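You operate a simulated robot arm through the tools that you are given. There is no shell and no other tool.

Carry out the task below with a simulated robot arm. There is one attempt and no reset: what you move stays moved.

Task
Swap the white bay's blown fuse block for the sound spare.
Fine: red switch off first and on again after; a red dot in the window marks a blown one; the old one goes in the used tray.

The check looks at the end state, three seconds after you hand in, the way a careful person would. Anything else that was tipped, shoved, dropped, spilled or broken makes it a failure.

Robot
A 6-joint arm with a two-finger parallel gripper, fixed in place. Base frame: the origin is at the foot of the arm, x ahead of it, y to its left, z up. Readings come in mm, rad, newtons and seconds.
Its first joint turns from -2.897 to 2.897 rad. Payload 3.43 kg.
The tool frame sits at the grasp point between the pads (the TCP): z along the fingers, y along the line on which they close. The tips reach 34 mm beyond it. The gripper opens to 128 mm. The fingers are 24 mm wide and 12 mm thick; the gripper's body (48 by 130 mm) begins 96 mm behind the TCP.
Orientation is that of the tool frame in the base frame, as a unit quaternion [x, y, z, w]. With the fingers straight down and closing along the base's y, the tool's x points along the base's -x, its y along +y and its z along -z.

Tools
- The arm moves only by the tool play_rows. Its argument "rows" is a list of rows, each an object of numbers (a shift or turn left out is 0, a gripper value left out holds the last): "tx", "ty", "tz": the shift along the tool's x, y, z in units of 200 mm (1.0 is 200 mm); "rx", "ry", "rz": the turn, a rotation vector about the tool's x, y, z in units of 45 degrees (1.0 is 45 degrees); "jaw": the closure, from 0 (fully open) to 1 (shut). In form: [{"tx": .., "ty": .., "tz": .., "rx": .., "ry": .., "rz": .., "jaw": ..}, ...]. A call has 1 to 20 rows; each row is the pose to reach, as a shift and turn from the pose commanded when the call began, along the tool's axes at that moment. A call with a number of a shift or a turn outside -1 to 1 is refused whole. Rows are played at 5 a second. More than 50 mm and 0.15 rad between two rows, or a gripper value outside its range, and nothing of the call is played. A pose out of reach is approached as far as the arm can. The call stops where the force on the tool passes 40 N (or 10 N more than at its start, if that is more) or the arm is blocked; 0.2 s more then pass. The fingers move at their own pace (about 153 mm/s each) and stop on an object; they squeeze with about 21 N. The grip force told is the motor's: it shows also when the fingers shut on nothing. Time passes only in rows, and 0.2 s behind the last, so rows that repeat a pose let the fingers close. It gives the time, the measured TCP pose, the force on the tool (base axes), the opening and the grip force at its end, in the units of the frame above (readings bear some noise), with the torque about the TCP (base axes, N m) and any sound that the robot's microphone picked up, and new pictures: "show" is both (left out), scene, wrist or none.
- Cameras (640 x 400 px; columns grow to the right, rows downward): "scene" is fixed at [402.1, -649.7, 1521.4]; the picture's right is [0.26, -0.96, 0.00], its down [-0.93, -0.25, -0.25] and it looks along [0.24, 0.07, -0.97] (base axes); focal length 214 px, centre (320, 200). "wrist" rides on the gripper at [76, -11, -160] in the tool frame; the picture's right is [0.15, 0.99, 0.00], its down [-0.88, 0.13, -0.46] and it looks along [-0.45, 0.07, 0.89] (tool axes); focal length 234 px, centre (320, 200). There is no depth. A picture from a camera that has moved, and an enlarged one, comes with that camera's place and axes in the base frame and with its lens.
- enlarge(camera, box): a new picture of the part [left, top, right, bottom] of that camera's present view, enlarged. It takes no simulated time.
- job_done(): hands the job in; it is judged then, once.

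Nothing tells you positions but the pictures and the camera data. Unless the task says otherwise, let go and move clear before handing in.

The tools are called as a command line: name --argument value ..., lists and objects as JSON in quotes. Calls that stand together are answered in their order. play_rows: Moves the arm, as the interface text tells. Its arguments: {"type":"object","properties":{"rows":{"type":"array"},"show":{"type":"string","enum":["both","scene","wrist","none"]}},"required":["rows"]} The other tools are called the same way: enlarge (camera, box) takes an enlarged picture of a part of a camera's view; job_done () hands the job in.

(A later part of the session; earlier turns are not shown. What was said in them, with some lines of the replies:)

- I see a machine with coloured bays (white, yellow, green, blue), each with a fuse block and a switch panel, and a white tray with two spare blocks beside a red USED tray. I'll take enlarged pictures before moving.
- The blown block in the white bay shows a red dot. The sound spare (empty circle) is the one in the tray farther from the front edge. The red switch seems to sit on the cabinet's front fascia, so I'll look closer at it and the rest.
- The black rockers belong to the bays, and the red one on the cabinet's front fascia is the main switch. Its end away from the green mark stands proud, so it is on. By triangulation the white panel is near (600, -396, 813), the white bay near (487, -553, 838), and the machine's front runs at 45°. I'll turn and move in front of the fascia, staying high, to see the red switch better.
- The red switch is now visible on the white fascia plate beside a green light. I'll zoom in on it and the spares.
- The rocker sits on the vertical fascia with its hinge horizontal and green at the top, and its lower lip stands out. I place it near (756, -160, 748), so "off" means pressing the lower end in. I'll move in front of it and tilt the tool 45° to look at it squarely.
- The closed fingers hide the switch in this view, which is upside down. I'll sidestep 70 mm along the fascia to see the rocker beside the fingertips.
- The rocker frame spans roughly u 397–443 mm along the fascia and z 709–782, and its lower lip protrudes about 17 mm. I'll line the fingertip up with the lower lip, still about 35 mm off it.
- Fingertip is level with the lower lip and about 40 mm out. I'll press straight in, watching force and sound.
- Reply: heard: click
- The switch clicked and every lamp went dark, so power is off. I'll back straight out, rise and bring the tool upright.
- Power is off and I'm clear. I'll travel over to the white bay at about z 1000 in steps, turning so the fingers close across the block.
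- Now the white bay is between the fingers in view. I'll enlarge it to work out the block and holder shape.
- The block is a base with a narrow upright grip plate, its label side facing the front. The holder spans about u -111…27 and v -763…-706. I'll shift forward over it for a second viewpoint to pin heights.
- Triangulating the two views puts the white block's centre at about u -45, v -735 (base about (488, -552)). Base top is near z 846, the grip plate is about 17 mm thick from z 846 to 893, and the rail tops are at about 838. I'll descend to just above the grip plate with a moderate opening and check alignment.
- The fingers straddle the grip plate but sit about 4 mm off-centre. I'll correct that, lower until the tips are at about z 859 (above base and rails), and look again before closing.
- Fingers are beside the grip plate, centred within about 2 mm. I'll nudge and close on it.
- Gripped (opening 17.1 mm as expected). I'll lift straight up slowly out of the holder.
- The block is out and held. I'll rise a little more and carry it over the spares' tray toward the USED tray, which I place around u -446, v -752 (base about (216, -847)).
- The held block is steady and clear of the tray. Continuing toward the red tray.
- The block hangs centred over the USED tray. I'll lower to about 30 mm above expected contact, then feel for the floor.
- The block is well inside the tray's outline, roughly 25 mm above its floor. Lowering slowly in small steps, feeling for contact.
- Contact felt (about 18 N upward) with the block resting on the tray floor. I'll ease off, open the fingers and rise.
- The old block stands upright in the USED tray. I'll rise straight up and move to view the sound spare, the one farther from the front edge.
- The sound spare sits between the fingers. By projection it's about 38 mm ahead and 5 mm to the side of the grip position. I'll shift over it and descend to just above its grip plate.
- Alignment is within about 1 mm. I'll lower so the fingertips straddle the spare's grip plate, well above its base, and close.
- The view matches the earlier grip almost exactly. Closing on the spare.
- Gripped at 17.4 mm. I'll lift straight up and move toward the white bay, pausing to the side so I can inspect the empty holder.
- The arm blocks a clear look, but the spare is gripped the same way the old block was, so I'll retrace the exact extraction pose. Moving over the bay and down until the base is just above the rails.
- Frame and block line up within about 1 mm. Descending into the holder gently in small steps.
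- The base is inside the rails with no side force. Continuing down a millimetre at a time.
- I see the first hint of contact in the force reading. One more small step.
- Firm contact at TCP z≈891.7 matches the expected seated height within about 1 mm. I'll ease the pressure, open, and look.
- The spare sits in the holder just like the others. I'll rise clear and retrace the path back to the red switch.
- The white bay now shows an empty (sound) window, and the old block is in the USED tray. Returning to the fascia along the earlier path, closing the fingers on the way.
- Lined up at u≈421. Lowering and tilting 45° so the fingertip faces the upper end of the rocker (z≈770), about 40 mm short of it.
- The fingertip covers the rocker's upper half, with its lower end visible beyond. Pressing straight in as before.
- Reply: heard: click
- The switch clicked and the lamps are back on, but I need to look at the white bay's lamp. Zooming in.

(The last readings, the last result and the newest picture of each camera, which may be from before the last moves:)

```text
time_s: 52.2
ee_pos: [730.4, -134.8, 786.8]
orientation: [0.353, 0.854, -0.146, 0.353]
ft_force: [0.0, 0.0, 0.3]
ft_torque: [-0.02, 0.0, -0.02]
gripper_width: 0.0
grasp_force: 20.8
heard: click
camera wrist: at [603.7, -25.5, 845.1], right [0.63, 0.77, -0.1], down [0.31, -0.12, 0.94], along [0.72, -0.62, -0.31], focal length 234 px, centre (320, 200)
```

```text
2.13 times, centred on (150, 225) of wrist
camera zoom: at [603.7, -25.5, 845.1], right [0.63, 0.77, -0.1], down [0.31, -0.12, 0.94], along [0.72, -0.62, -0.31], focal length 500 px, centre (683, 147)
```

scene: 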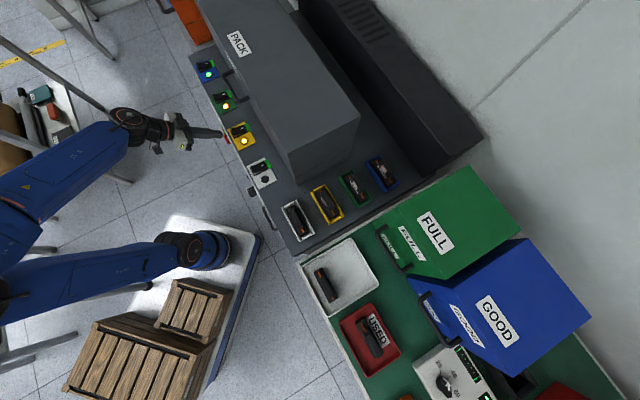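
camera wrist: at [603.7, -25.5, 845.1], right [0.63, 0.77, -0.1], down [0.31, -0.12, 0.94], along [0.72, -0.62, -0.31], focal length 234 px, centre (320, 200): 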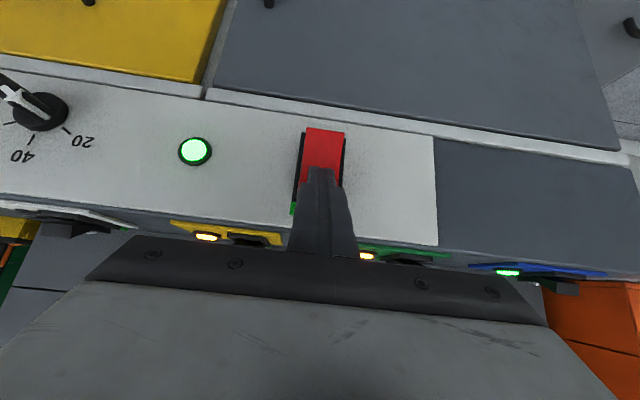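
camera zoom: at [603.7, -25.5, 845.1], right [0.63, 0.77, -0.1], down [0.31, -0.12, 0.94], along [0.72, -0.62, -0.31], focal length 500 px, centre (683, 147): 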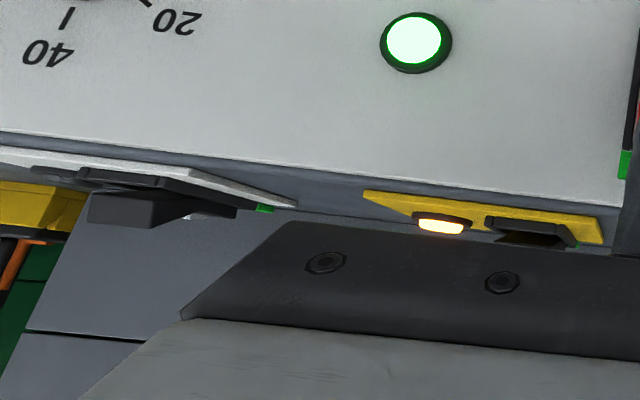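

Main power is back, but the white bay's lamp is dark, where the others are lit. Before judging that, I'll back out, then inspect the white block's seating closely against the yellow one.

play_rows --rows '[{"tx": 0.106, "tz": -0.106}, {"tx": 0.212, "tz": -0.212}, {"tx": 0.088, "tz": -0.336, "ry": 0.1667}, {"tx": -0.036, "tz": -0.46, "ry": 0.3333}, {"tx": -0.16, "tz": -0.584, "ry": 0.5}, {"tx": -0.284, "tz": -0.708, "ry": 0.6667}, {"tx": -0.408, "tz": -0.832, "ry": 0.8333}, {"tx": -0.53, "tz": -0.954, "ry": 1.0}, {"tx": -0.53, "tz": -0.954, "ry": 1.0}]'

enlarge --camera "scene" --box '[240, 150, 340, 250]'

enlarge --camera "scene" --box '[275, 190, 335, 250]'

enlarge --camera "scene" --box '[305, 170, 365, 230]'

```text
time_s: 54.2
ee_pos: [687.3, -94.9, 996.2]
orientation: [0.382, 0.924, 0.0, -0.001]
ft_force: [-0.2, 0.1, 0.5]
ft_torque: [-0.04, 0.0, -0.01]
gripper_width: 0.0
grasp_force: 21.1
camera wrist: at [625.4, -49.7, 1155.4], right [0.6, 0.8, 0.0], down [0.72, -0.53, 0.45], along [0.37, -0.27, -0.89], focal length 234 px, centre (320, 200)
```

scene: 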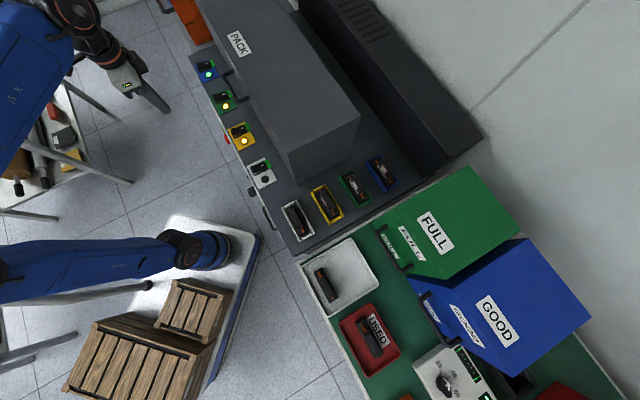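
wrist: 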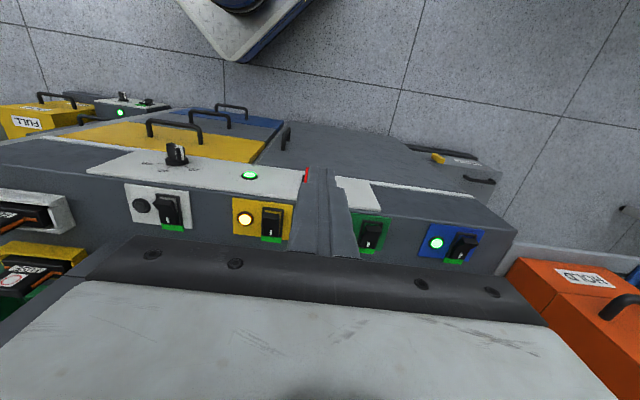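

```text
4.00 times, centred on (290, 200) of scene
camera zoom: at [402.1, -649.7, 1521.4], right [0.26, -0.96, 0.0], down [-0.93, -0.25, -0.25], along [0.24, 0.07, -0.97], focal length 858 px, centre (440, 200)
```

zoom: 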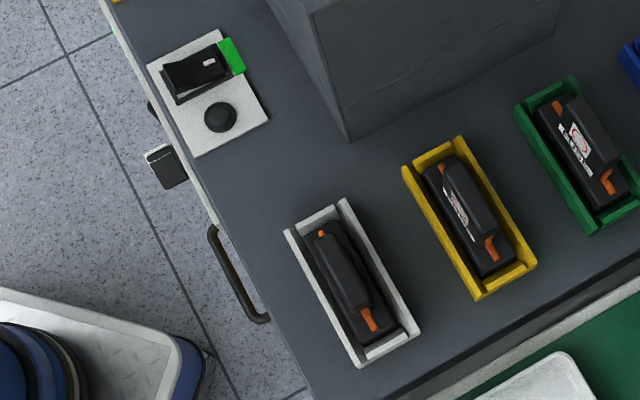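

```text
6.67 times, centred on (305, 220) of scene
camera zoom: at [402.1, -649.7, 1521.4], right [0.26, -0.96, 0.0], down [-0.93, -0.25, -0.25], along [0.24, 0.07, -0.97], focal length 1430 px, centre (420, 67)
```

zoom: 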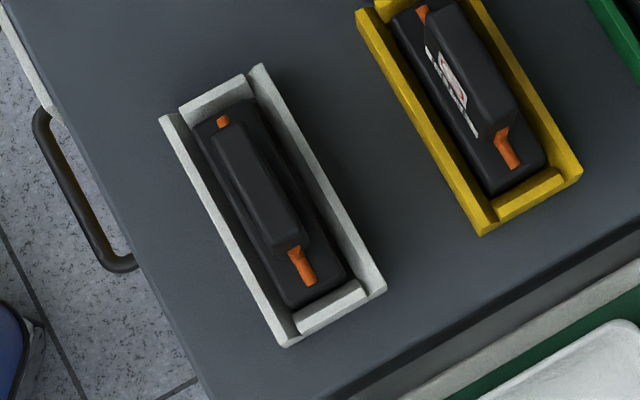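

```text
6.67 times, centred on (335, 200) of scene
camera zoom: at [402.1, -649.7, 1521.4], right [0.26, -0.96, 0.0], down [-0.93, -0.25, -0.25], along [0.24, 0.07, -0.97], focal length 1430 px, centre (220, 200)
```

zoom: 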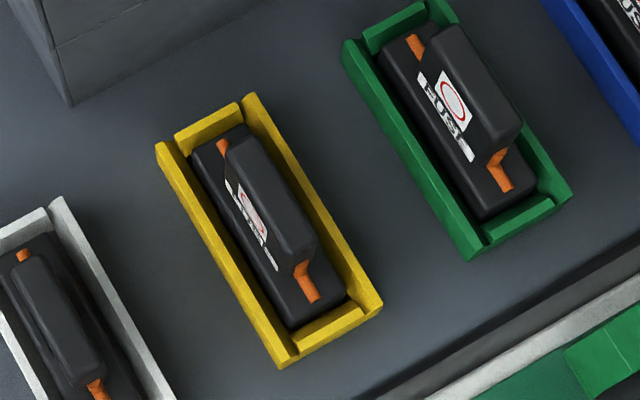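

The main switch is on (green light lit) and three bay lamps are lit, with the white one dark. I'll zoom in to compare the white panel with the others.

enlarge --camera "wrist" --box '[110, 150, 310, 275]'

enlarge --camera "wrist" --box '[340, 190, 500, 290]'

enlarge --camera "wrist" --box '[0, 180, 100, 300]'

```text
3.20 times, centred on (210, 212) of wrist
camera zoom: at [625.4, -49.7, 1155.4], right [0.6, 0.8, 0.0], down [0.72, -0.53, 0.45], along [0.37, -0.27, -0.89], focal length 749 px, centre (672, 160)
```

zoom: 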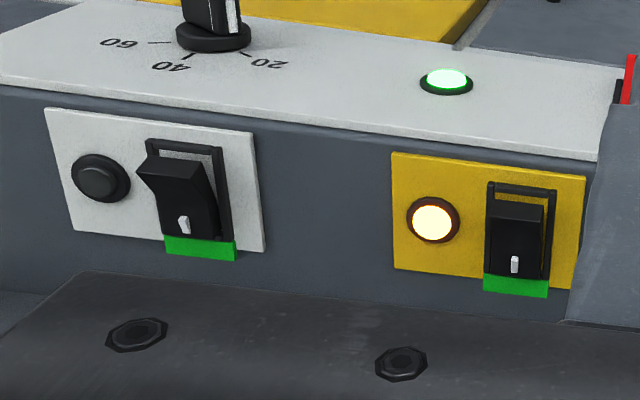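

```text
4.00 times, centred on (420, 240) of wrist
camera zoom: at [625.4, -49.7, 1155.4], right [0.6, 0.8, 0.0], down [0.72, -0.53, 0.45], along [0.37, -0.27, -0.89], focal length 937 px, centre (-80, 40)
```

zoom: 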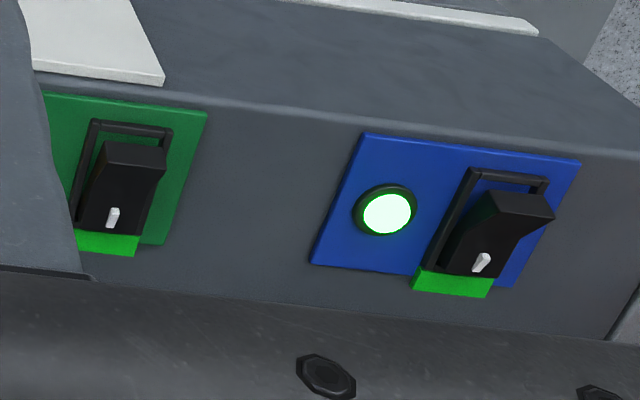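

```text
3.33 times, centred on (50, 240) of wrist
camera zoom: at [625.4, -49.7, 1155.4], right [0.6, 0.8, 0.0], down [0.72, -0.53, 0.45], along [0.37, -0.27, -0.89], focal length 781 px, centre (1220, 67)
```

zoom: 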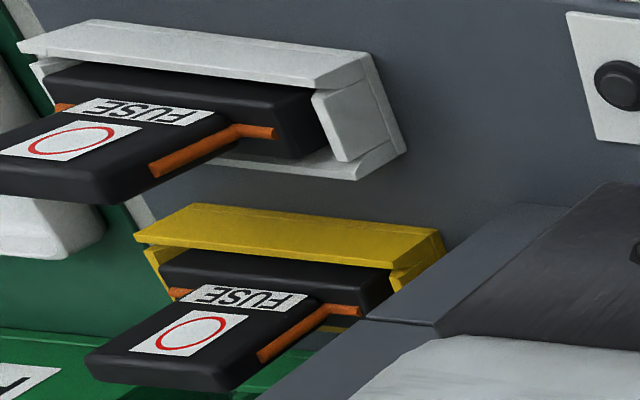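

The panel rockers match each other and the block looks seated like its neighbour. To be sure, I'll view the white and yellow bays from identical relative camera poses and compare, then decide. Going back over the bays, staying high.

play_rows --rows '[{"ty": -0.158, "tx": -0.054, "tz": -0.01, "rz": -0.1667}, {"ty": -0.317, "tx": -0.108, "tz": -0.02, "rz": -0.3333}, {"ty": -0.475, "tx": -0.162, "tz": -0.03, "rz": -0.5}, {"ty": -0.633, "tx": -0.217, "tz": -0.04, "rz": -0.6667}, {"ty": -0.792, "tx": -0.271, "tz": -0.05, "rz": -0.8333}, {"ty": -0.95, "tx": -0.325, "tz": -0.06, "rz": -1.0}]' --show "none"

play_rows --rows '[{"tx": 0.0667, "ty": -0.142, "rz": -0.1667}, {"tx": 0.1333, "ty": -0.284, "rz": -0.3333}, {"tx": 0.2, "ty": -0.426, "rz": -0.5}, {"tx": 0.2667, "ty": -0.568, "rz": -0.6667}, {"tx": 0.3333, "ty": -0.71, "rz": -0.8333}, {"tx": 0.4, "ty": -0.852, "rz": -1.0, "jaw": 0.0}]' --show "none"

play_rows --rows '[{"tx": 0.22, "ty": -0.08, "tz": 0.05}, {"tx": 0.44, "ty": -0.16, "tz": 0.1}, {"tx": 0.66, "ty": -0.24, "tz": 0.15}, {"tx": 0.88, "ty": -0.3, "tz": 0.18}, {"tx": 0.88, "ty": -0.3, "tz": 0.18}]'

enlarge --camera "wrist" --box '[270, 140, 370, 265]'

```text
time_s: 55.6
ee_pos: [599.1, -270.9, 1004.5]
orientation: [-0.002, 1.0, 0.0, 0.0]
ft_force: [-0.2, -0.8, 0.3]
ft_torque: [0.0, -0.01, 0.0]
gripper_width: 0.1
grasp_force: 21.1
```

```text
time_s: 57.0
ee_pos: [518.9, -442.6, 1007.1]
orientation: [-0.384, 0.923, 0.0, 0.001]
ft_force: [0.4, 0.1, 0.4]
ft_torque: [0.0, -0.04, -0.01]
gripper_width: 115.8
grasp_force: 0.1
```

```text
time_s: 58.2
ee_pos: [437.1, -612.8, 972.0]
orientation: [-0.383, 0.924, 0.0, -0.001]
ft_force: [-0.4, -0.5, 0.0]
ft_torque: [-0.02, -0.01, -0.01]
gripper_width: 127.9
grasp_force: 0.1
camera wrist: at [390.9, -674.3, 1131.8], right [-0.8, 0.6, 0.0], down [0.53, 0.72, 0.46], along [0.27, 0.37, -0.89], focal length 234 px, centre (320, 200)
```

scene: 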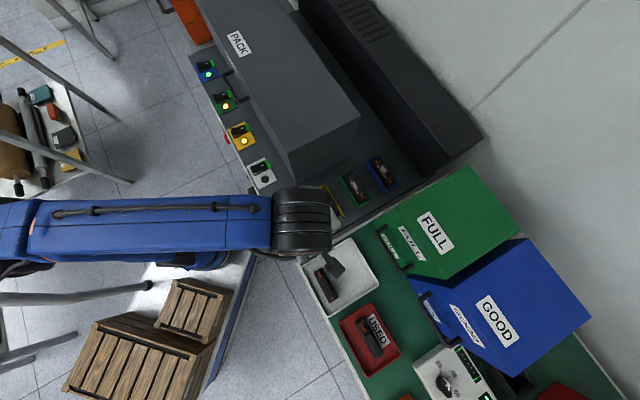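
wrist: 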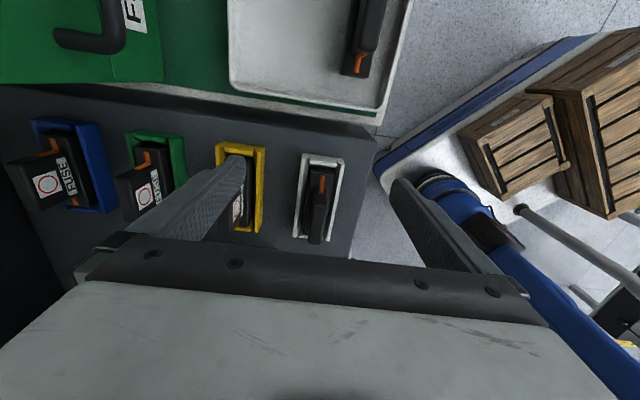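

```text
3.20 times, centred on (320, 202) of wrist
camera zoom: at [390.9, -674.3, 1131.8], right [-0.8, 0.6, 0.0], down [0.53, 0.72, 0.46], along [0.27, 0.37, -0.89], focal length 749 px, centre (320, 192)
```

zoom: 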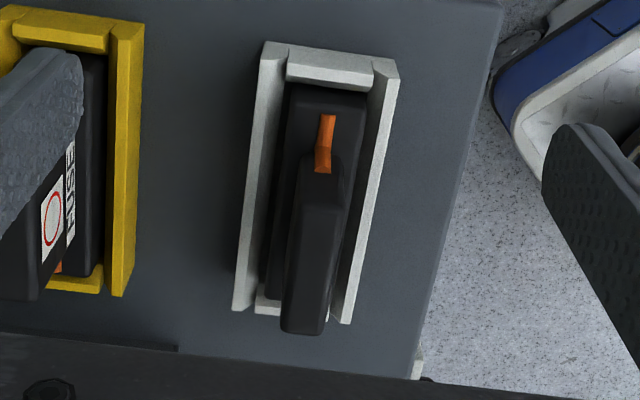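

The new block's position in its holder matches the old one's picture to within about 1 mm. I'll take a matched pair from directly above, white first and then yellow, for a height and centring comparison.

play_rows --rows '[{"tx": -0.2}, {"tx": -0.39}, {"tx": -0.39}]' --show "none"

enlarge --camera "wrist" --box '[270, 70, 370, 195]'

play_rows --rows '[{"ty": -0.2}, {"ty": -0.4}, {"ty": -0.545}, {"ty": -0.545}]' --show "wrist"

enlarge --camera "wrist" --box '[270, 70, 370, 195]'

```text
time_s: 59.0
ee_pos: [491.4, -556.6, 973.0]
orientation: [-0.383, 0.924, 0.0, 0.0]
ft_force: [0.2, 0.1, -0.3]
ft_torque: [0.0, -0.01, 0.0]
gripper_width: 128.0
grasp_force: 0.0
```

```text
3.20 times, centred on (320, 132) of wrist
camera zoom: at [445.4, -617.4, 1132.0], right [-0.8, 0.6, 0.0], down [0.53, 0.72, 0.46], along [0.27, 0.37, -0.89], focal length 749 px, centre (320, 416)
```

zoom: 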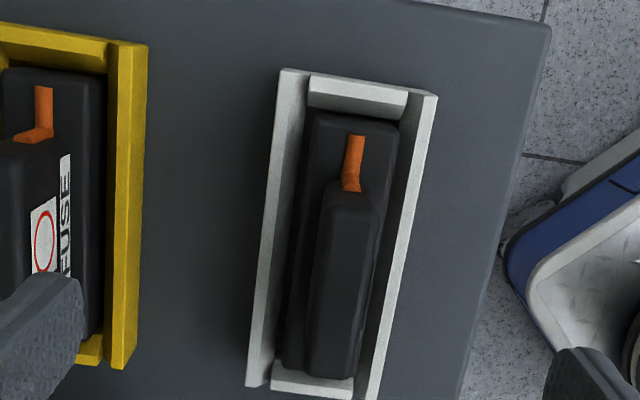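

```text
time_s: 60.0
ee_pos: [571.0, -633.8, 972.2]
orientation: [-0.384, 0.923, 0.0, -0.001]
ft_force: [-0.3, 0.0, 1.2]
ft_torque: [0.01, 0.02, 0.01]
gripper_width: 127.9
grasp_force: 0.1
camera wrist: at [525.5, -695.2, 1132.4], right [-0.8, 0.6, 0.0], down [0.53, 0.72, 0.46], along [0.27, 0.37, -0.89], focal length 234 px, centre (320, 200)
```

wrist: 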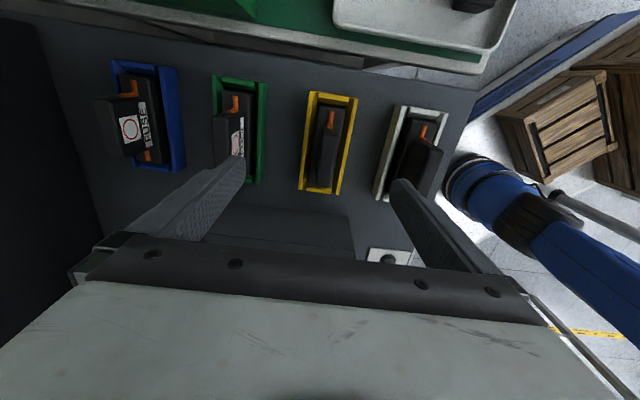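

```text
3.20 times, centred on (320, 132) of wrist
camera zoom: at [525.5, -695.2, 1132.4], right [-0.8, 0.6, 0.0], down [0.53, 0.72, 0.46], along [0.27, 0.37, -0.89], focal length 749 px, centre (320, 416)
```

zoom: 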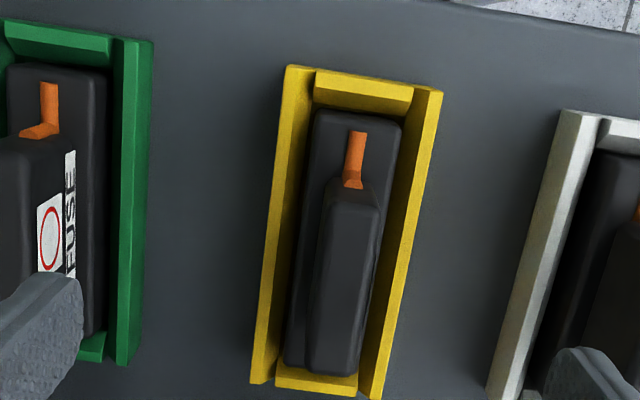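

The matched views show the white block at the same height, angle and lengthwise position as the yellow one, with only about 2 mm of sideways play. I'll check the white lamp again now that more time has passed.

enlarge --camera "scene" --box '[190, 50, 290, 200]'

enlarge --camera "wrist" --box '[360, 90, 450, 280]'

```text
2.67 times, centred on (240, 125) of scene
camera zoom: at [402.1, -649.7, 1521.4], right [0.26, -0.96, 0.0], down [-0.93, -0.25, -0.25], along [0.24, 0.07, -0.97], focal length 572 px, centre (533, 400)
```

zoom: 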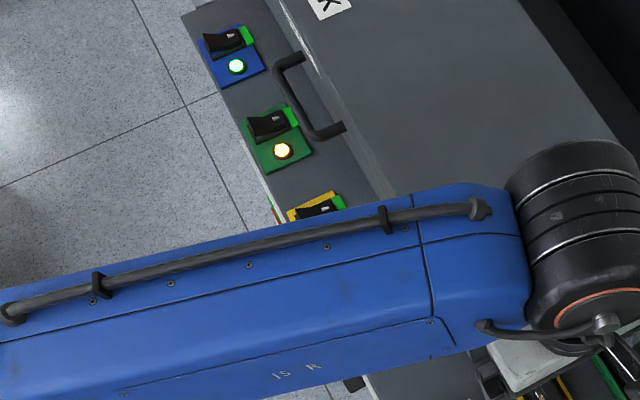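

```text
2.11 times, centred on (405, 185) of wrist
camera zoom: at [525.5, -695.2, 1132.4], right [-0.8, 0.6, 0.0], down [0.53, 0.72, 0.46], along [0.27, 0.37, -0.89], focal length 493 px, centre (141, 232)
```

zoom: 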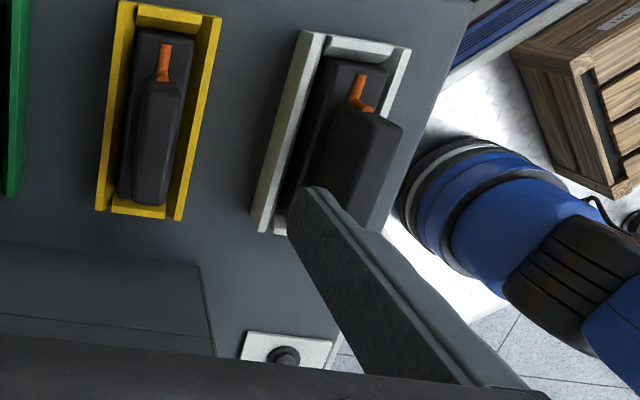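

The white lamp is still dark, and the only difference I can find is the ~2 mm sideways offset. I'll be thorough: switch off again, re-centre and press the block home, then switch back on. First, back to the red switch along the known path.

play_rows --rows '[{"ty": 0.15, "tz": -0.1}, {"ty": 0.36, "tz": -0.175}, {"ty": 0.58, "tz": -0.175}, {"tx": -0.16, "ty": 0.7, "tz": -0.175}, {"tx": -0.32, "ty": 0.79, "tz": -0.175}, {"tx": -0.485, "ty": 0.867, "tz": -0.175}]' --show "none"

play_rows --rows '[{"tx": -0.148, "ty": 0.051, "rz": 0.1667}, {"tx": -0.297, "ty": 0.101, "rz": 0.3333}, {"tx": -0.445, "ty": 0.152, "rz": 0.5}, {"tx": -0.593, "ty": 0.203, "rz": 0.6667}, {"tx": -0.742, "ty": 0.253, "rz": 0.8333}, {"tx": -0.89, "ty": 0.304, "rz": 1.0, "jaw": 1.0}]' --show "none"

play_rows --rows '[{"tx": -0.074, "ty": 0.149, "tz": 0.048, "rz": 0.1667}, {"tx": -0.148, "ty": 0.298, "tz": 0.097, "rz": 0.3333}, {"tx": -0.222, "ty": 0.447, "tz": 0.145, "rz": 0.5}, {"tx": -0.297, "ty": 0.595, "tz": 0.193, "rz": 0.6667}, {"tx": -0.371, "ty": 0.744, "tz": 0.242, "rz": 0.8333}, {"tx": -0.445, "ty": 0.893, "tz": 0.29, "rz": 1.0}, {"tx": -0.445, "ty": 0.893, "tz": 0.29, "rz": 1.0}]' --show "both"

enlarge --camera "scene" --box '[190, 50, 350, 250]'

```text
time_s: 61.4
ee_pos: [515.0, -442.5, 1005.1]
orientation: [-0.383, 0.924, 0.001, 0.0]
ft_force: [0.3, 0.2, 0.6]
ft_torque: [0.02, 0.05, 0.01]
gripper_width: 127.9
grasp_force: 0.1
```

```text
time_s: 62.8
ee_pos: [598.0, -272.7, 1006.1]
orientation: [0.0, 1.0, 0.0, 0.0]
ft_force: [-0.4, 0.3, 0.3]
ft_torque: [0.01, 0.0, 0.03]
gripper_width: 10.0
grasp_force: 0.3
```

```text
time_s: 64.4
ee_pos: [685.5, -93.1, 948.9]
orientation: [0.383, 0.924, 0.0, -0.001]
ft_force: [-0.3, 0.9, 0.9]
ft_torque: [0.03, 0.05, 0.0]
gripper_width: 0.1
grasp_force: 21.0
camera wrist: at [624.4, -47.5, 1108.7], right [0.6, 0.8, 0.0], down [0.71, -0.53, 0.46], along [0.37, -0.27, -0.89], focal length 234 px, centre (320, 200)
```

scene: 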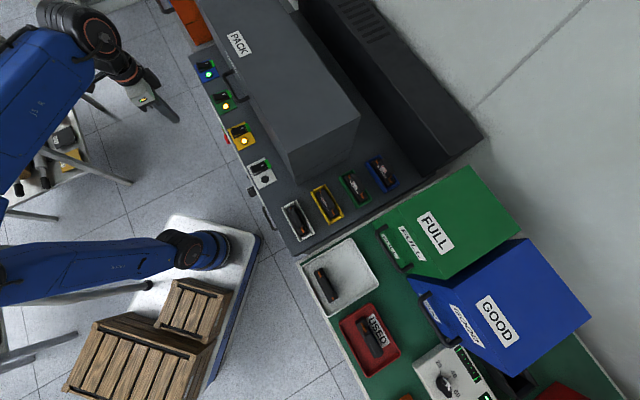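
wrist: 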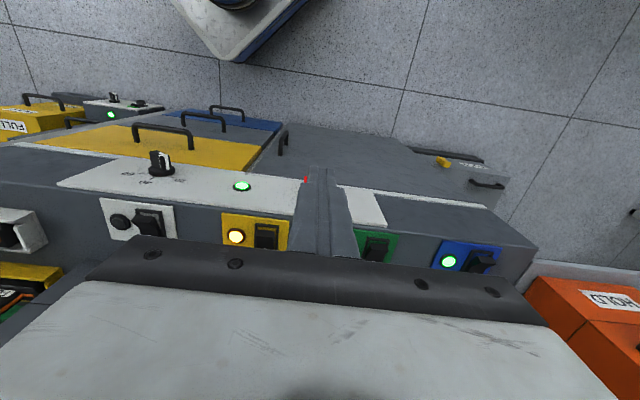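

```text
2.00 times, centred on (270, 150) of scene
camera zoom: at [402.1, -649.7, 1521.4], right [0.26, -0.96, 0.0], down [-0.93, -0.25, -0.25], along [0.24, 0.07, -0.97], focal length 429 px, centre (420, 300)
```

zoom: 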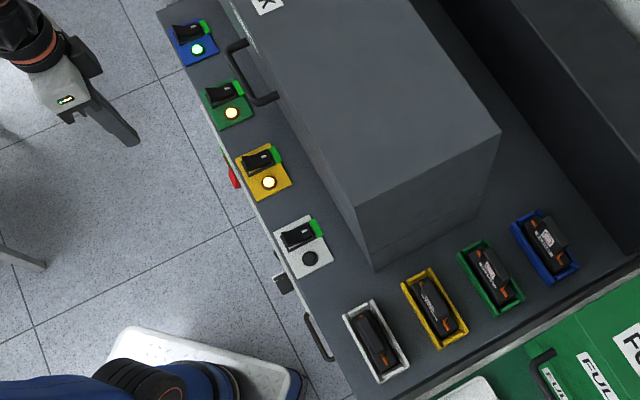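

Power indication unchanged and the view matches the earlier approach. Lowering, tilting, and pressing the lower end of the red rocker to switch off.

play_rows --rows '[{"tz": 0.136, "ry": -0.1667}, {"tz": 0.272, "ry": -0.3333}, {"tz": 0.4075, "ry": -0.5}, {"tz": 0.543, "ry": -0.6667}, {"tx": -0.02, "tz": 0.68, "ry": -0.8333}, {"tx": -0.038, "tz": 0.815, "ry": -1.0}, {"tx": -0.038, "tz": 0.815, "ry": -1.0}]' --show "none"

play_rows --rows '[{"tx": 0.0865, "tz": 0.0865}, {"tx": 0.173, "tz": 0.173}, {"tx": 0.173, "tz": 0.173}]' --show "wrist"

```text
time_s: 66.0
ee_pos: [689.3, -101.3, 786.0]
orientation: [0.354, 0.853, -0.146, 0.354]
ft_force: [-0.2, 0.3, -0.5]
ft_torque: [0.0, 0.01, 0.01]
gripper_width: 0.2
grasp_force: 20.9
```

```text
time_s: 66.8
ee_pos: [690.7, -101.2, 735.3]
orientation: [0.353, 0.854, -0.146, 0.354]
ft_force: [0.0, 0.5, 0.1]
ft_torque: [-0.01, 0.01, 0.01]
gripper_width: 0.0
grasp_force: 20.7
camera wrist: at [565.5, 9.4, 794.2], right [0.63, 0.77, -0.1], down [0.3, -0.12, 0.94], along [0.72, -0.62, -0.31], focal length 234 px, centre (320, 200)
```

wrist: 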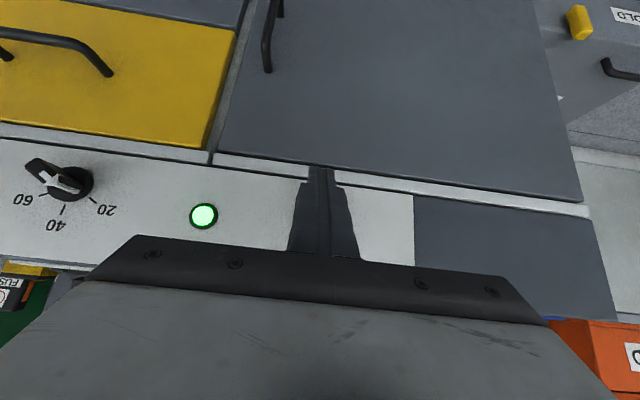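

Same pre-press view as the first time. Pressing.

play_rows --rows '[{"tx": -0.0354, "tz": 0.0354}, {"tx": -0.0707, "tz": 0.0707}, {"tx": -0.106, "tz": 0.106}, {"tx": -0.12, "tz": 0.12}, {"tx": -0.134, "tz": 0.134}, {"tx": -0.148, "tz": 0.148}, {"tx": -0.162, "tz": 0.162}, {"tx": -0.176, "tz": 0.176}, {"tx": -0.184, "tz": 0.184}]'

```text
time_s: 68.8
ee_pos: [728.3, -135.5, 736.9]
orientation: [0.353, 0.853, -0.147, 0.354]
ft_force: [0.8, 0.6, 0.1]
ft_torque: [-0.02, 0.02, 0.0]
gripper_width: 0.0
grasp_force: 20.8
heard: click
camera wrist: at [602.4, -25.7, 795.5], right [0.63, 0.77, -0.1], down [0.3, -0.12, 0.94], along [0.72, -0.62, -0.31], focal length 234 px, centre (320, 200)
```

scene: 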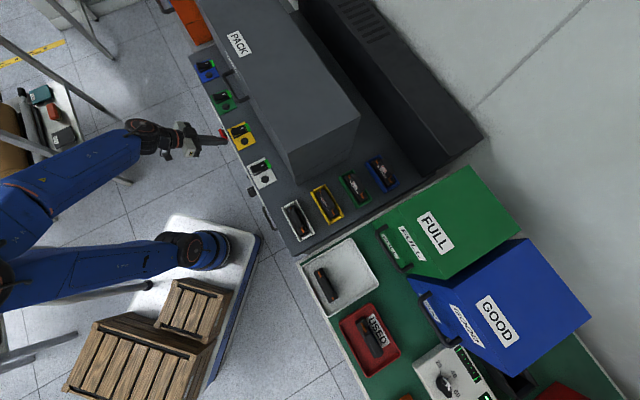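
wrist: 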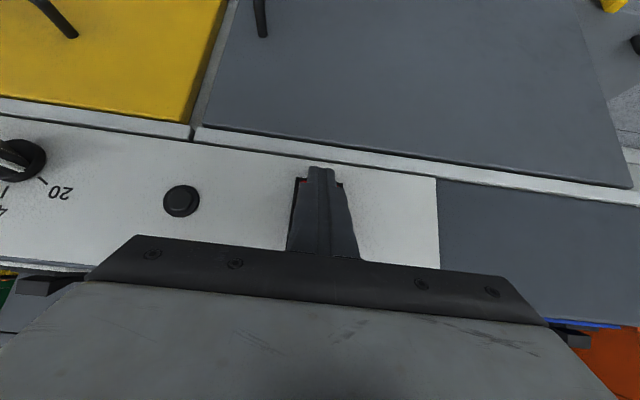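

Power is off again. Backing out and returning to the white bay, ending just above the block with a moderate opening.

play_rows --rows '[{"tx": 0.106, "tz": -0.106}, {"tx": 0.212, "tz": -0.212}, {"tx": 0.088, "tz": -0.336, "ry": 0.1667}, {"tx": -0.036, "tz": -0.46, "ry": 0.3333}, {"tx": -0.16, "tz": -0.584, "ry": 0.5}, {"tx": -0.284, "tz": -0.708, "ry": 0.6667}, {"tx": -0.408, "tz": -0.832, "ry": 0.8333}, {"tx": -0.53, "tz": -0.954, "ry": 1.0}, {"tx": -0.53, "tz": -0.954, "ry": 1.0}]' --show "none"

play_rows --rows '[{"ty": -0.158, "tx": -0.054, "tz": -0.05, "rz": -0.1667}, {"ty": -0.317, "tx": -0.108, "tz": -0.1, "rz": -0.3333}, {"ty": -0.475, "tx": -0.162, "tz": -0.15, "rz": -0.5}, {"ty": -0.633, "tx": -0.217, "tz": -0.2, "rz": -0.6667}, {"ty": -0.792, "tx": -0.271, "tz": -0.25, "rz": -0.8333}, {"ty": -0.95, "tx": -0.325, "tz": -0.3, "rz": -1.0}]' --show "none"

play_rows --rows '[{"tx": 0.0667, "ty": -0.142, "rz": -0.1667}, {"tx": 0.1333, "ty": -0.284, "rz": -0.3333}, {"tx": 0.2, "ty": -0.426, "rz": -0.5}, {"tx": 0.2667, "ty": -0.568, "rz": -0.6667}, {"tx": 0.3333, "ty": -0.71, "rz": -0.8333}, {"tx": 0.4, "ty": -0.852, "rz": -1.0, "jaw": 0.45}]' --show "none"

play_rows --rows '[{"tx": 0.17, "ty": -0.09}, {"tx": 0.34, "ty": -0.18}, {"tx": 0.492, "ty": -0.267}, {"tx": 0.492, "ty": -0.267, "tz": 0.15}, {"tx": 0.492, "ty": -0.267, "tz": 0.3}, {"tx": 0.492, "ty": -0.267, "tz": 0.375}, {"tx": 0.492, "ty": -0.267, "tz": 0.375}]' --show "wrist"

enlarge --camera "wrist" --box '[240, 60, 400, 240]'

```text
time_s: 70.8
ee_pos: [687.1, -94.1, 946.1]
orientation: [0.381, 0.924, 0.001, -0.002]
ft_force: [-0.1, 0.7, 1.3]
ft_torque: [-0.01, -0.02, 0.0]
gripper_width: 0.2
grasp_force: 21.0
```

```text
time_s: 72.2
ee_pos: [599.0, -274.7, 1006.9]
orientation: [-0.001, 1.0, 0.0, 0.0]
ft_force: [1.0, 0.4, 0.5]
ft_torque: [0.04, -0.02, 0.02]
gripper_width: 0.3
grasp_force: 21.2
```

```text
time_s: 73.6
ee_pos: [517.4, -447.0, 1005.7]
orientation: [-0.384, 0.923, 0.0, 0.0]
ft_force: [0.7, 0.0, -0.3]
ft_torque: [-0.01, -0.02, 0.01]
gripper_width: 70.3
grasp_force: 0.1
```

```text
time_s: 75.2
ee_pos: [485.3, -552.0, 929.8]
orientation: [-0.383, 0.924, 0.001, 0.0]
ft_force: [0.3, -0.7, 0.0]
ft_torque: [0.03, 0.01, 0.02]
gripper_width: 70.6
grasp_force: 0.1
camera wrist: at [440.6, -613.6, 1090.3], right [-0.8, 0.6, 0.0], down [0.53, 0.72, 0.46], along [0.27, 0.37, -0.89], focal length 234 px, centre (320, 200)
```

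wrist: 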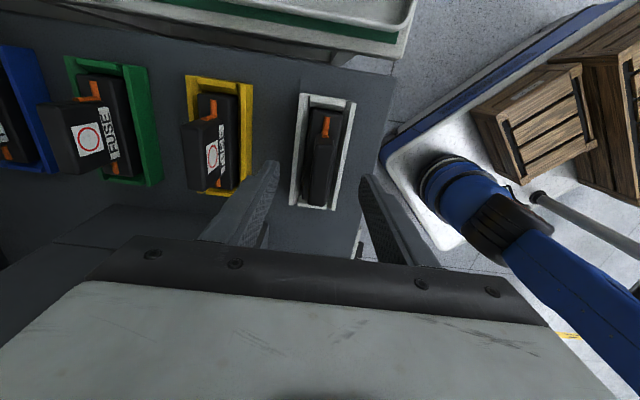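

```text
2.22 times, centred on (320, 150) of wrist
camera zoom: at [440.6, -613.6, 1090.3], right [-0.8, 0.6, 0.0], down [0.53, 0.72, 0.46], along [0.27, 0.37, -0.89], focal length 520 px, centre (320, 311)
```

zoom: 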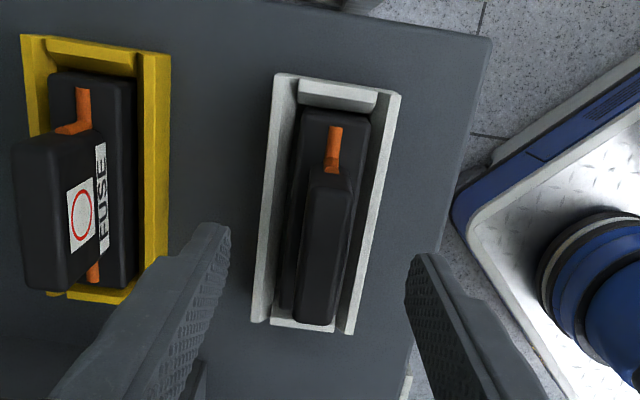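

The block lies centred between the fingers. Lowering to the grip height and closing.

play_rows --rows '[{"tz": 0.06}, {"tz": 0.12}, {"tz": 0.17}, {"tz": 0.195}, {"tz": 0.195}, {"tz": 0.195, "jaw": 0.75}, {"tz": 0.195, "jaw": 1.0}, {"tz": 0.195, "jaw": 1.0}, {"tz": 0.195, "jaw": 1.0}]' --show "wrist"

enlarge --camera "wrist" --box '[240, 60, 400, 240]'

```text
time_s: 77.2
ee_pos: [486.4, -551.3, 890.3]
orientation: [-0.383, 0.924, -0.001, -0.001]
ft_force: [-0.6, -1.2, -0.5]
ft_torque: [-0.04, 0.02, 0.01]
gripper_width: 17.4
grasp_force: 21.0
camera wrist: at [440.1, -612.2, 1050.6], right [-0.8, 0.6, 0.0], down [0.53, 0.72, 0.46], along [0.27, 0.37, -0.89], focal length 234 px, centre (320, 200)
```

wrist: 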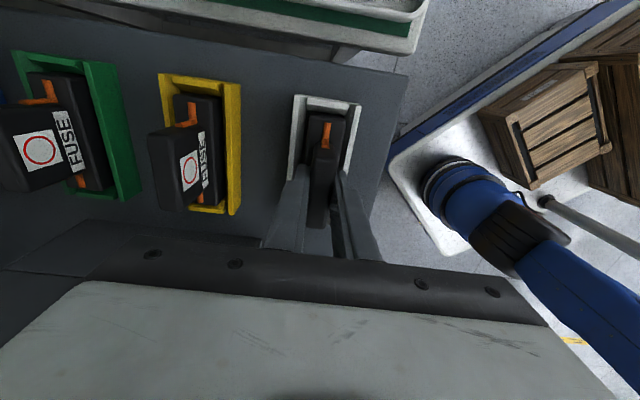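

```text
2.22 times, centred on (320, 150) of wrist
camera zoom: at [440.1, -612.2, 1050.6], right [-0.8, 0.6, 0.0], down [0.53, 0.72, 0.46], along [0.27, 0.37, -0.89], focal length 520 px, centre (320, 311)
```

zoom: 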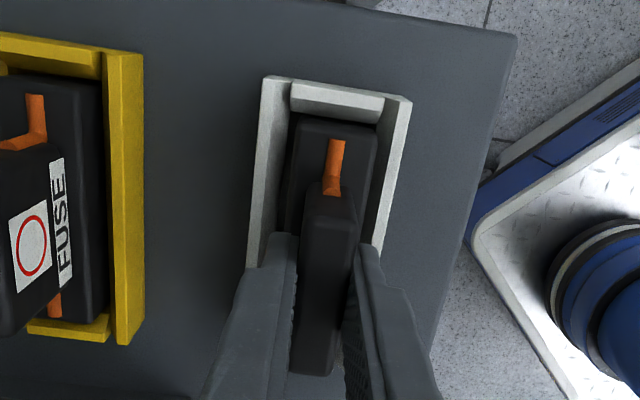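

Gripped. I'll lift 4 mm, shift 1.7 mm to centre it, lower back, and check the contact force.

play_rows --rows '[{"tz": -0.02}, {"tz": -0.02, "ty": -0.0085}, {"tz": -0.02, "ty": -0.0085}, {"tz": -0.01, "ty": -0.0085}, {"tz": 0.0, "ty": -0.0085}, {"tz": 0.005, "ty": -0.0085}, {"tz": 0.005, "ty": -0.0085}]' --show "none"

```text
time_s: 78.8
ee_pos: [486.8, -552.9, 891.7]
orientation: [-0.382, 0.924, -0.001, 0.0]
ft_force: [0.4, -0.7, -1.5]
ft_torque: [0.01, 0.02, -0.04]
gripper_width: 17.6
grasp_force: 21.4
```

play_rows --rows '[{"tz": 0.005}, {"tz": 0.01}, {"tz": 0.01}]' --show "none"

```text
time_s: 79.6
ee_pos: [487.0, -553.5, 890.5]
orientation: [-0.383, 0.924, -0.001, 0.0]
ft_force: [4.1, -0.1, 18.9]
ft_torque: [-0.03, -0.11, 0.0]
gripper_width: 17.6
grasp_force: 21.0
```

Solid seat contact at 19 N. One slightly firmer push to be sure it's home, then ease off and release.

play_rows --rows '[{"tz": 0.005}, {"tz": 0.005}]' --show "none"

play_rows --rows '[{"tz": -0.012}, {"tz": -0.012, "jaw": 0.8}, {"tz": -0.012, "jaw": 0.6}, {"tz": -0.012, "jaw": 0.45}, {"tz": -0.012, "jaw": 0.45}]' --show "wrist"

enlarge --camera "wrist" --box '[240, 60, 400, 240]'

```text
time_s: 80.2
ee_pos: [487.0, -552.9, 889.7]
orientation: [-0.383, 0.924, -0.001, 0.0]
ft_force: [3.5, 1.1, 26.6]
ft_torque: [0.0, -0.11, 0.0]
gripper_width: 17.5
grasp_force: 20.9
```

```text
time_s: 81.4
ee_pos: [485.6, -553.3, 890.3]
orientation: [-0.382, 0.924, 0.001, 0.0]
ft_force: [0.5, -0.1, 0.1]
ft_torque: [0.02, 0.02, 0.04]
gripper_width: 70.3
grasp_force: 0.0
camera wrist: at [440.7, -614.6, 1050.6], right [-0.8, 0.6, 0.0], down [0.53, 0.72, 0.46], along [0.27, 0.37, -0.89], focal length 234 px, centre (320, 200)
```

wrist: 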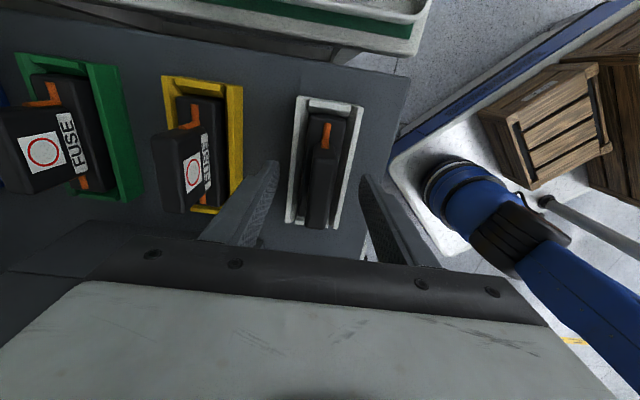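

```text
2.22 times, centred on (320, 150) of wrist
camera zoom: at [440.7, -614.6, 1050.6], right [-0.8, 0.6, 0.0], down [0.53, 0.72, 0.46], along [0.27, 0.37, -0.89], focal length 520 px, centre (320, 311)
```

zoom: 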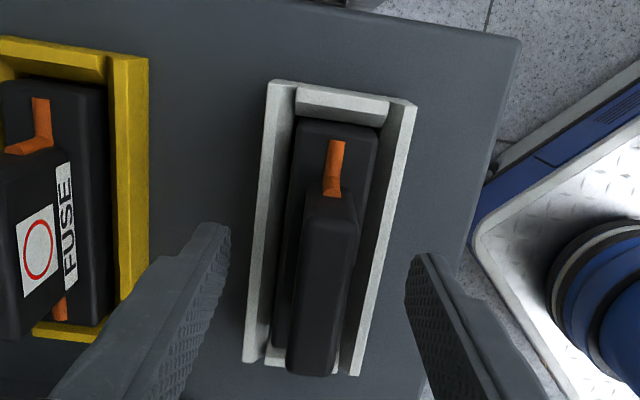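

The block now sits centred. Rising and returning to the red switch by the same path.

play_rows --rows '[{"tz": -0.1}, {"tz": -0.3}, {"tz": -0.5}, {"tz": -0.58}, {"tx": -0.165, "ty": 0.095, "tz": -0.58}, {"tx": -0.33, "ty": 0.19, "tz": -0.58}, {"tx": -0.495, "ty": 0.2855, "tz": -0.58}, {"tx": -0.495, "ty": 0.2855, "tz": -0.58}]' --show "none"

play_rows --rows '[{"tx": -0.148, "ty": 0.051, "rz": 0.1667}, {"tx": -0.297, "ty": 0.101, "rz": 0.3333}, {"tx": -0.445, "ty": 0.152, "rz": 0.5}, {"tx": -0.593, "ty": 0.203, "rz": 0.6667}, {"tx": -0.742, "ty": 0.253, "rz": 0.8333}, {"tx": -0.89, "ty": 0.304, "rz": 1.0, "jaw": 1.0}]' --show "none"

play_rows --rows '[{"tx": -0.074, "ty": 0.149, "tz": 0.048, "rz": 0.1667}, {"tx": -0.148, "ty": 0.298, "tz": 0.097, "rz": 0.3333}, {"tx": -0.222, "ty": 0.447, "tz": 0.145, "rz": 0.5}, {"tx": -0.297, "ty": 0.595, "tz": 0.193, "rz": 0.6667}, {"tx": -0.371, "ty": 0.744, "tz": 0.242, "rz": 0.8333}, {"tx": -0.445, "ty": 0.893, "tz": 0.29, "rz": 1.0}, {"tx": -0.445, "ty": 0.893, "tz": 0.29, "rz": 1.0}]' --show "none"

play_rows --rows '[{"tz": 0.136, "ry": -0.1667}, {"tz": 0.272, "ry": -0.3333}, {"tz": 0.4075, "ry": -0.5}, {"tz": 0.543, "ry": -0.6667}, {"tx": -0.02, "tz": 0.68, "ry": -0.8333}, {"tx": -0.038, "tz": 0.815, "ry": -1.0}, {"tx": -0.038, "tz": 0.815, "ry": -1.0}]' --show "wrist"

```text
time_s: 83.2
ee_pos: [519.3, -442.1, 1008.0]
orientation: [-0.383, 0.924, -0.001, -0.001]
ft_force: [-1.4, 0.0, 0.9]
ft_torque: [0.04, -0.03, 0.01]
gripper_width: 70.4
grasp_force: 0.1
```

```text
time_s: 84.6
ee_pos: [598.8, -275.0, 1006.9]
orientation: [0.001, 1.0, 0.0, 0.0]
ft_force: [0.8, -0.4, -0.2]
ft_torque: [0.0, 0.02, -0.02]
gripper_width: 0.0
grasp_force: 20.8
```

```text
time_s: 86.2
ee_pos: [692.6, -96.3, 950.3]
orientation: [0.383, 0.924, -0.001, 0.0]
ft_force: [1.1, -0.9, -0.3]
ft_torque: [0.0, 0.01, 0.01]
gripper_width: 0.2
grasp_force: 20.7
```

```text
time_s: 87.8
ee_pos: [693.6, -100.9, 783.8]
orientation: [0.354, 0.853, -0.146, 0.355]
ft_force: [0.0, -0.4, 0.2]
ft_torque: [0.02, -0.04, -0.03]
gripper_width: 0.1
grasp_force: 21.2
camera wrist: at [568.7, 9.0, 843.7], right [0.63, 0.77, -0.1], down [0.3, -0.12, 0.95], along [0.72, -0.62, -0.31], focal length 234 px, centre (320, 200)
```

wrist: 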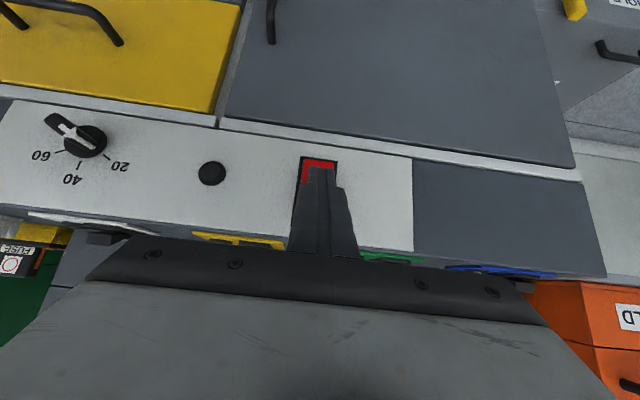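

The view is identical to the earlier "on" press. Pressing the upper end of the rocker.

play_rows --rows '[{"tx": -0.0354, "tz": 0.0354}, {"tx": -0.0707, "tz": 0.0707}, {"tx": -0.106, "tz": 0.106}, {"tx": -0.12, "tz": 0.12}, {"tx": -0.134, "tz": 0.134}, {"tx": -0.148, "tz": 0.148}, {"tx": -0.162, "tz": 0.162}, {"tx": -0.176, "tz": 0.176}]'

enlarge --camera "scene" --box '[190, 50, 350, 250]'

```text
time_s: 89.6
ee_pos: [730.1, -135.1, 785.8]
orientation: [0.353, 0.853, -0.146, 0.354]
ft_force: [0.7, -0.8, 0.1]
ft_torque: [0.01, 0.02, 0.0]
gripper_width: 0.1
grasp_force: 21.1
heard: click
camera wrist: at [603.8, -25.5, 844.1], right [0.63, 0.77, -0.1], down [0.3, -0.12, 0.94], along [0.72, -0.62, -0.31], focal length 234 px, centre (320, 200)
```

scene: 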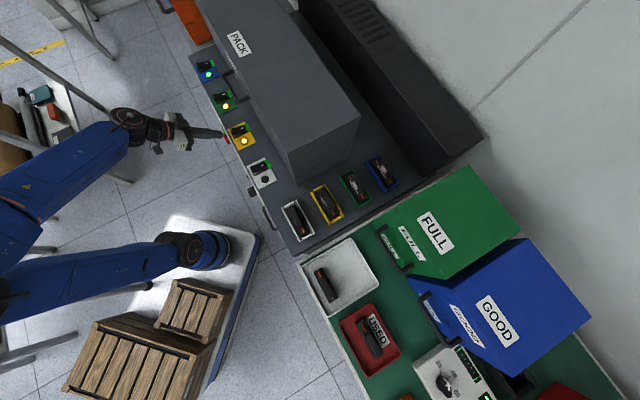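
wrist: 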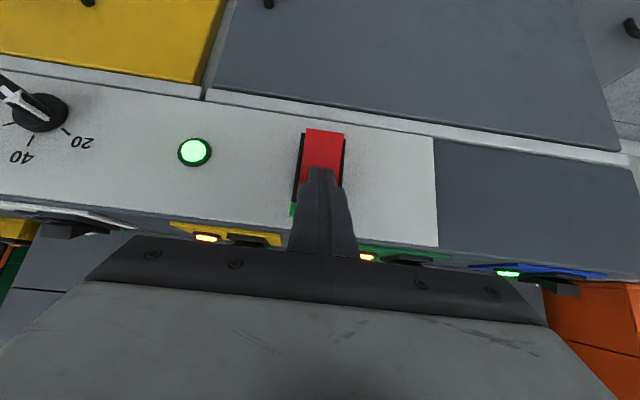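

```text
2.00 times, centred on (270, 150) of scene
camera zoom: at [402.1, -649.7, 1521.4], right [0.26, -0.96, 0.0], down [-0.93, -0.25, -0.25], along [0.24, 0.07, -0.97], focal length 429 px, centre (420, 300)
```

zoom: 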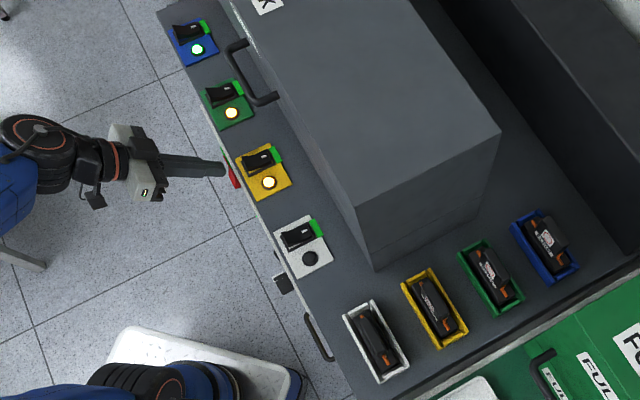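

Power is on again and the white bay's red lamp stays out. It only lit for the blown block, so I read it as a fault lamp that has now cleared. I'll back clear and do a final check.

play_rows --rows '[{"tx": 0.106, "tz": -0.106}, {"tx": 0.212, "tz": -0.212}, {"tx": 0.088, "tz": -0.336, "ry": 0.1667}, {"tx": -0.036, "tz": -0.46, "ry": 0.3333}, {"tx": -0.16, "tz": -0.584, "ry": 0.5}, {"tx": -0.284, "tz": -0.708, "ry": 0.6667}, {"tx": -0.408, "tz": -0.832, "ry": 0.8333}, {"tx": -0.53, "tz": -0.954, "ry": 1.0}, {"tx": -0.53, "tz": -0.954, "ry": 1.0, "jaw": 0.5}, {"tx": -0.53, "tz": -0.954, "ry": 1.0, "jaw": 0.5}]'

enlarge --camera "scene" --box '[190, 50, 350, 250]'

enlarge --camera "scene" --box '[275, 190, 435, 390]'

enlarge --camera "wrist" --box '[110, 140, 410, 290]'

enlarge --camera "wrist" --box '[0, 180, 100, 300]'

```text
time_s: 91.8
ee_pos: [684.1, -93.5, 996.9]
orientation: [0.382, 0.924, 0.0, 0.0]
ft_force: [-0.2, 0.3, -0.1]
ft_torque: [0.02, 0.0, 0.04]
gripper_width: 64.0
grasp_force: 0.2
camera wrist: at [623.2, -48.1, 1156.2], right [0.6, 0.8, 0.0], down [0.72, -0.53, 0.46], along [0.37, -0.27, -0.89], focal length 234 px, centre (320, 200)
```

scene: 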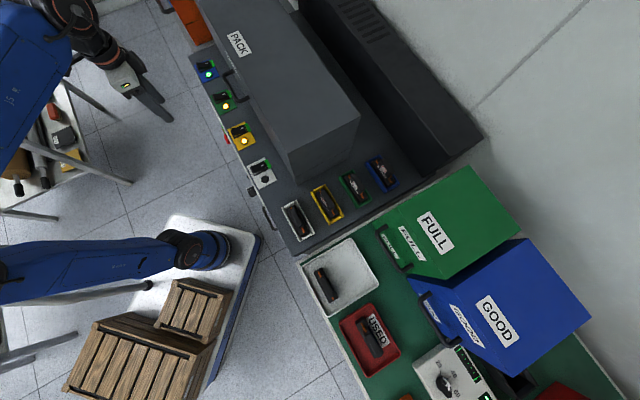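
wrist: 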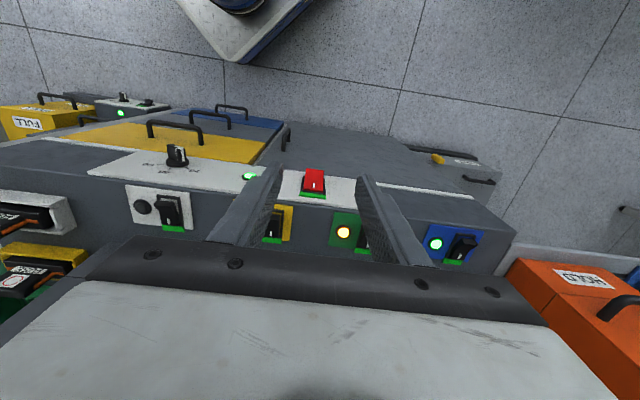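

```text
2.00 times, centred on (270, 150) of scene
camera zoom: at [402.1, -649.7, 1521.4], right [0.26, -0.96, 0.0], down [-0.93, -0.25, -0.25], along [0.24, 0.07, -0.97], focal length 429 px, centre (420, 300)
```

zoom: 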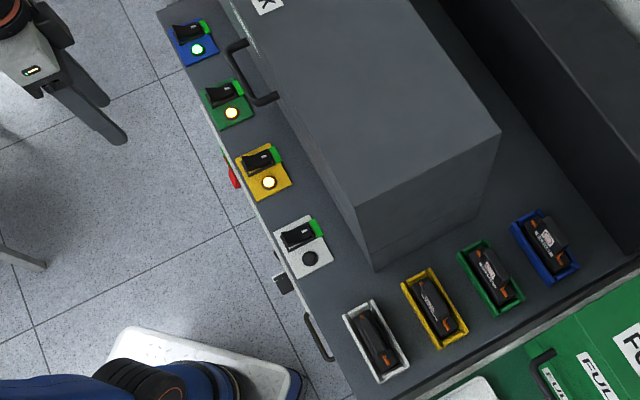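

```text
2.00 times, centred on (355, 290) of scene
camera zoom: at [402.1, -649.7, 1521.4], right [0.26, -0.96, 0.0], down [-0.93, -0.25, -0.25], along [0.24, 0.07, -0.97], focal length 429 px, centre (250, 20)
```

zoom: 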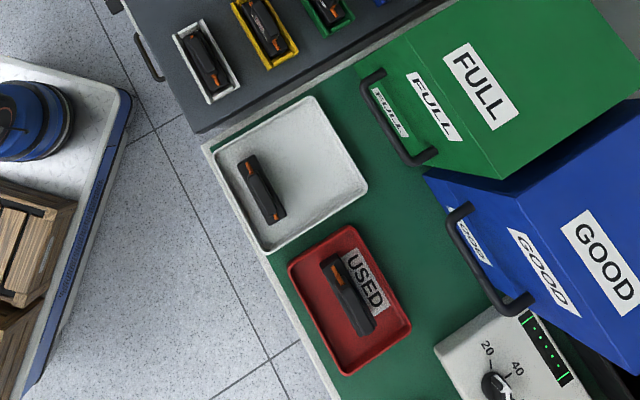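

```text
2.13 times, centred on (260, 215) of wrist
camera zoom: at [623.2, -48.1, 1156.2], right [0.6, 0.8, 0.0], down [0.72, -0.53, 0.46], along [0.37, -0.27, -0.89], focal length 500 px, centre (448, 168)
```

zoom: 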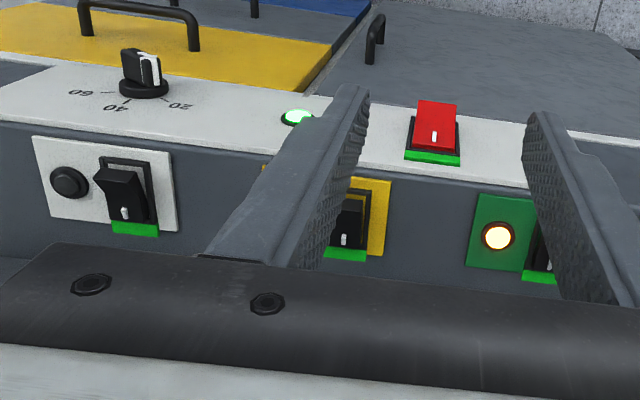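

```text
3.33 times, centred on (50, 240) of wrist
camera zoom: at [623.2, -48.1, 1156.2], right [0.6, 0.8, 0.0], down [0.72, -0.53, 0.46], along [0.37, -0.27, -0.89], focal length 781 px, centre (1220, 67)
```

zoom: 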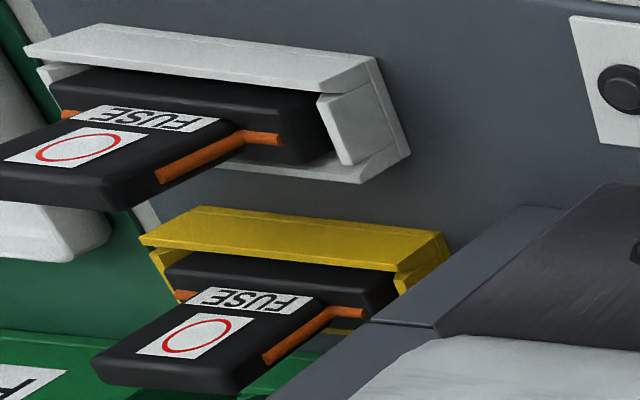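

The white bay holds the sound block (empty window), seated like its neighbours, and the old block stands in the USED tray. The red switch is back on with its light lit, nothing else has moved, and the arm is clear. Handing in.

job_done

```text
The job is handed in.
```

The white bay's blown fuse block has been swapped for the sound spare. The old block is upright in the USED tray.

- **Power:** I switched the red switch off before touching the bay and on again afterwards. Its green light and the yellow, green and blue bays' lamps came back on.
- **White bay lamp:** this lamp is dark now. It was red with the blown block in, so I took it as a fault lamp that has cleared, but I could not confirm that.
- **Reseating:** because of the dark lamp, I switched off a second time, moved the block about 2 mm to centre it and pressed it home. I then switched back on, and the lamp stayed dark. Before that I compared it with the yellow bay's block: it sat at the same height and angle.
- **Everything else:** nothing else looks moved in the final pictures, and the other blown spare is still in the white tray. The arm was clear of everything when I handed in.
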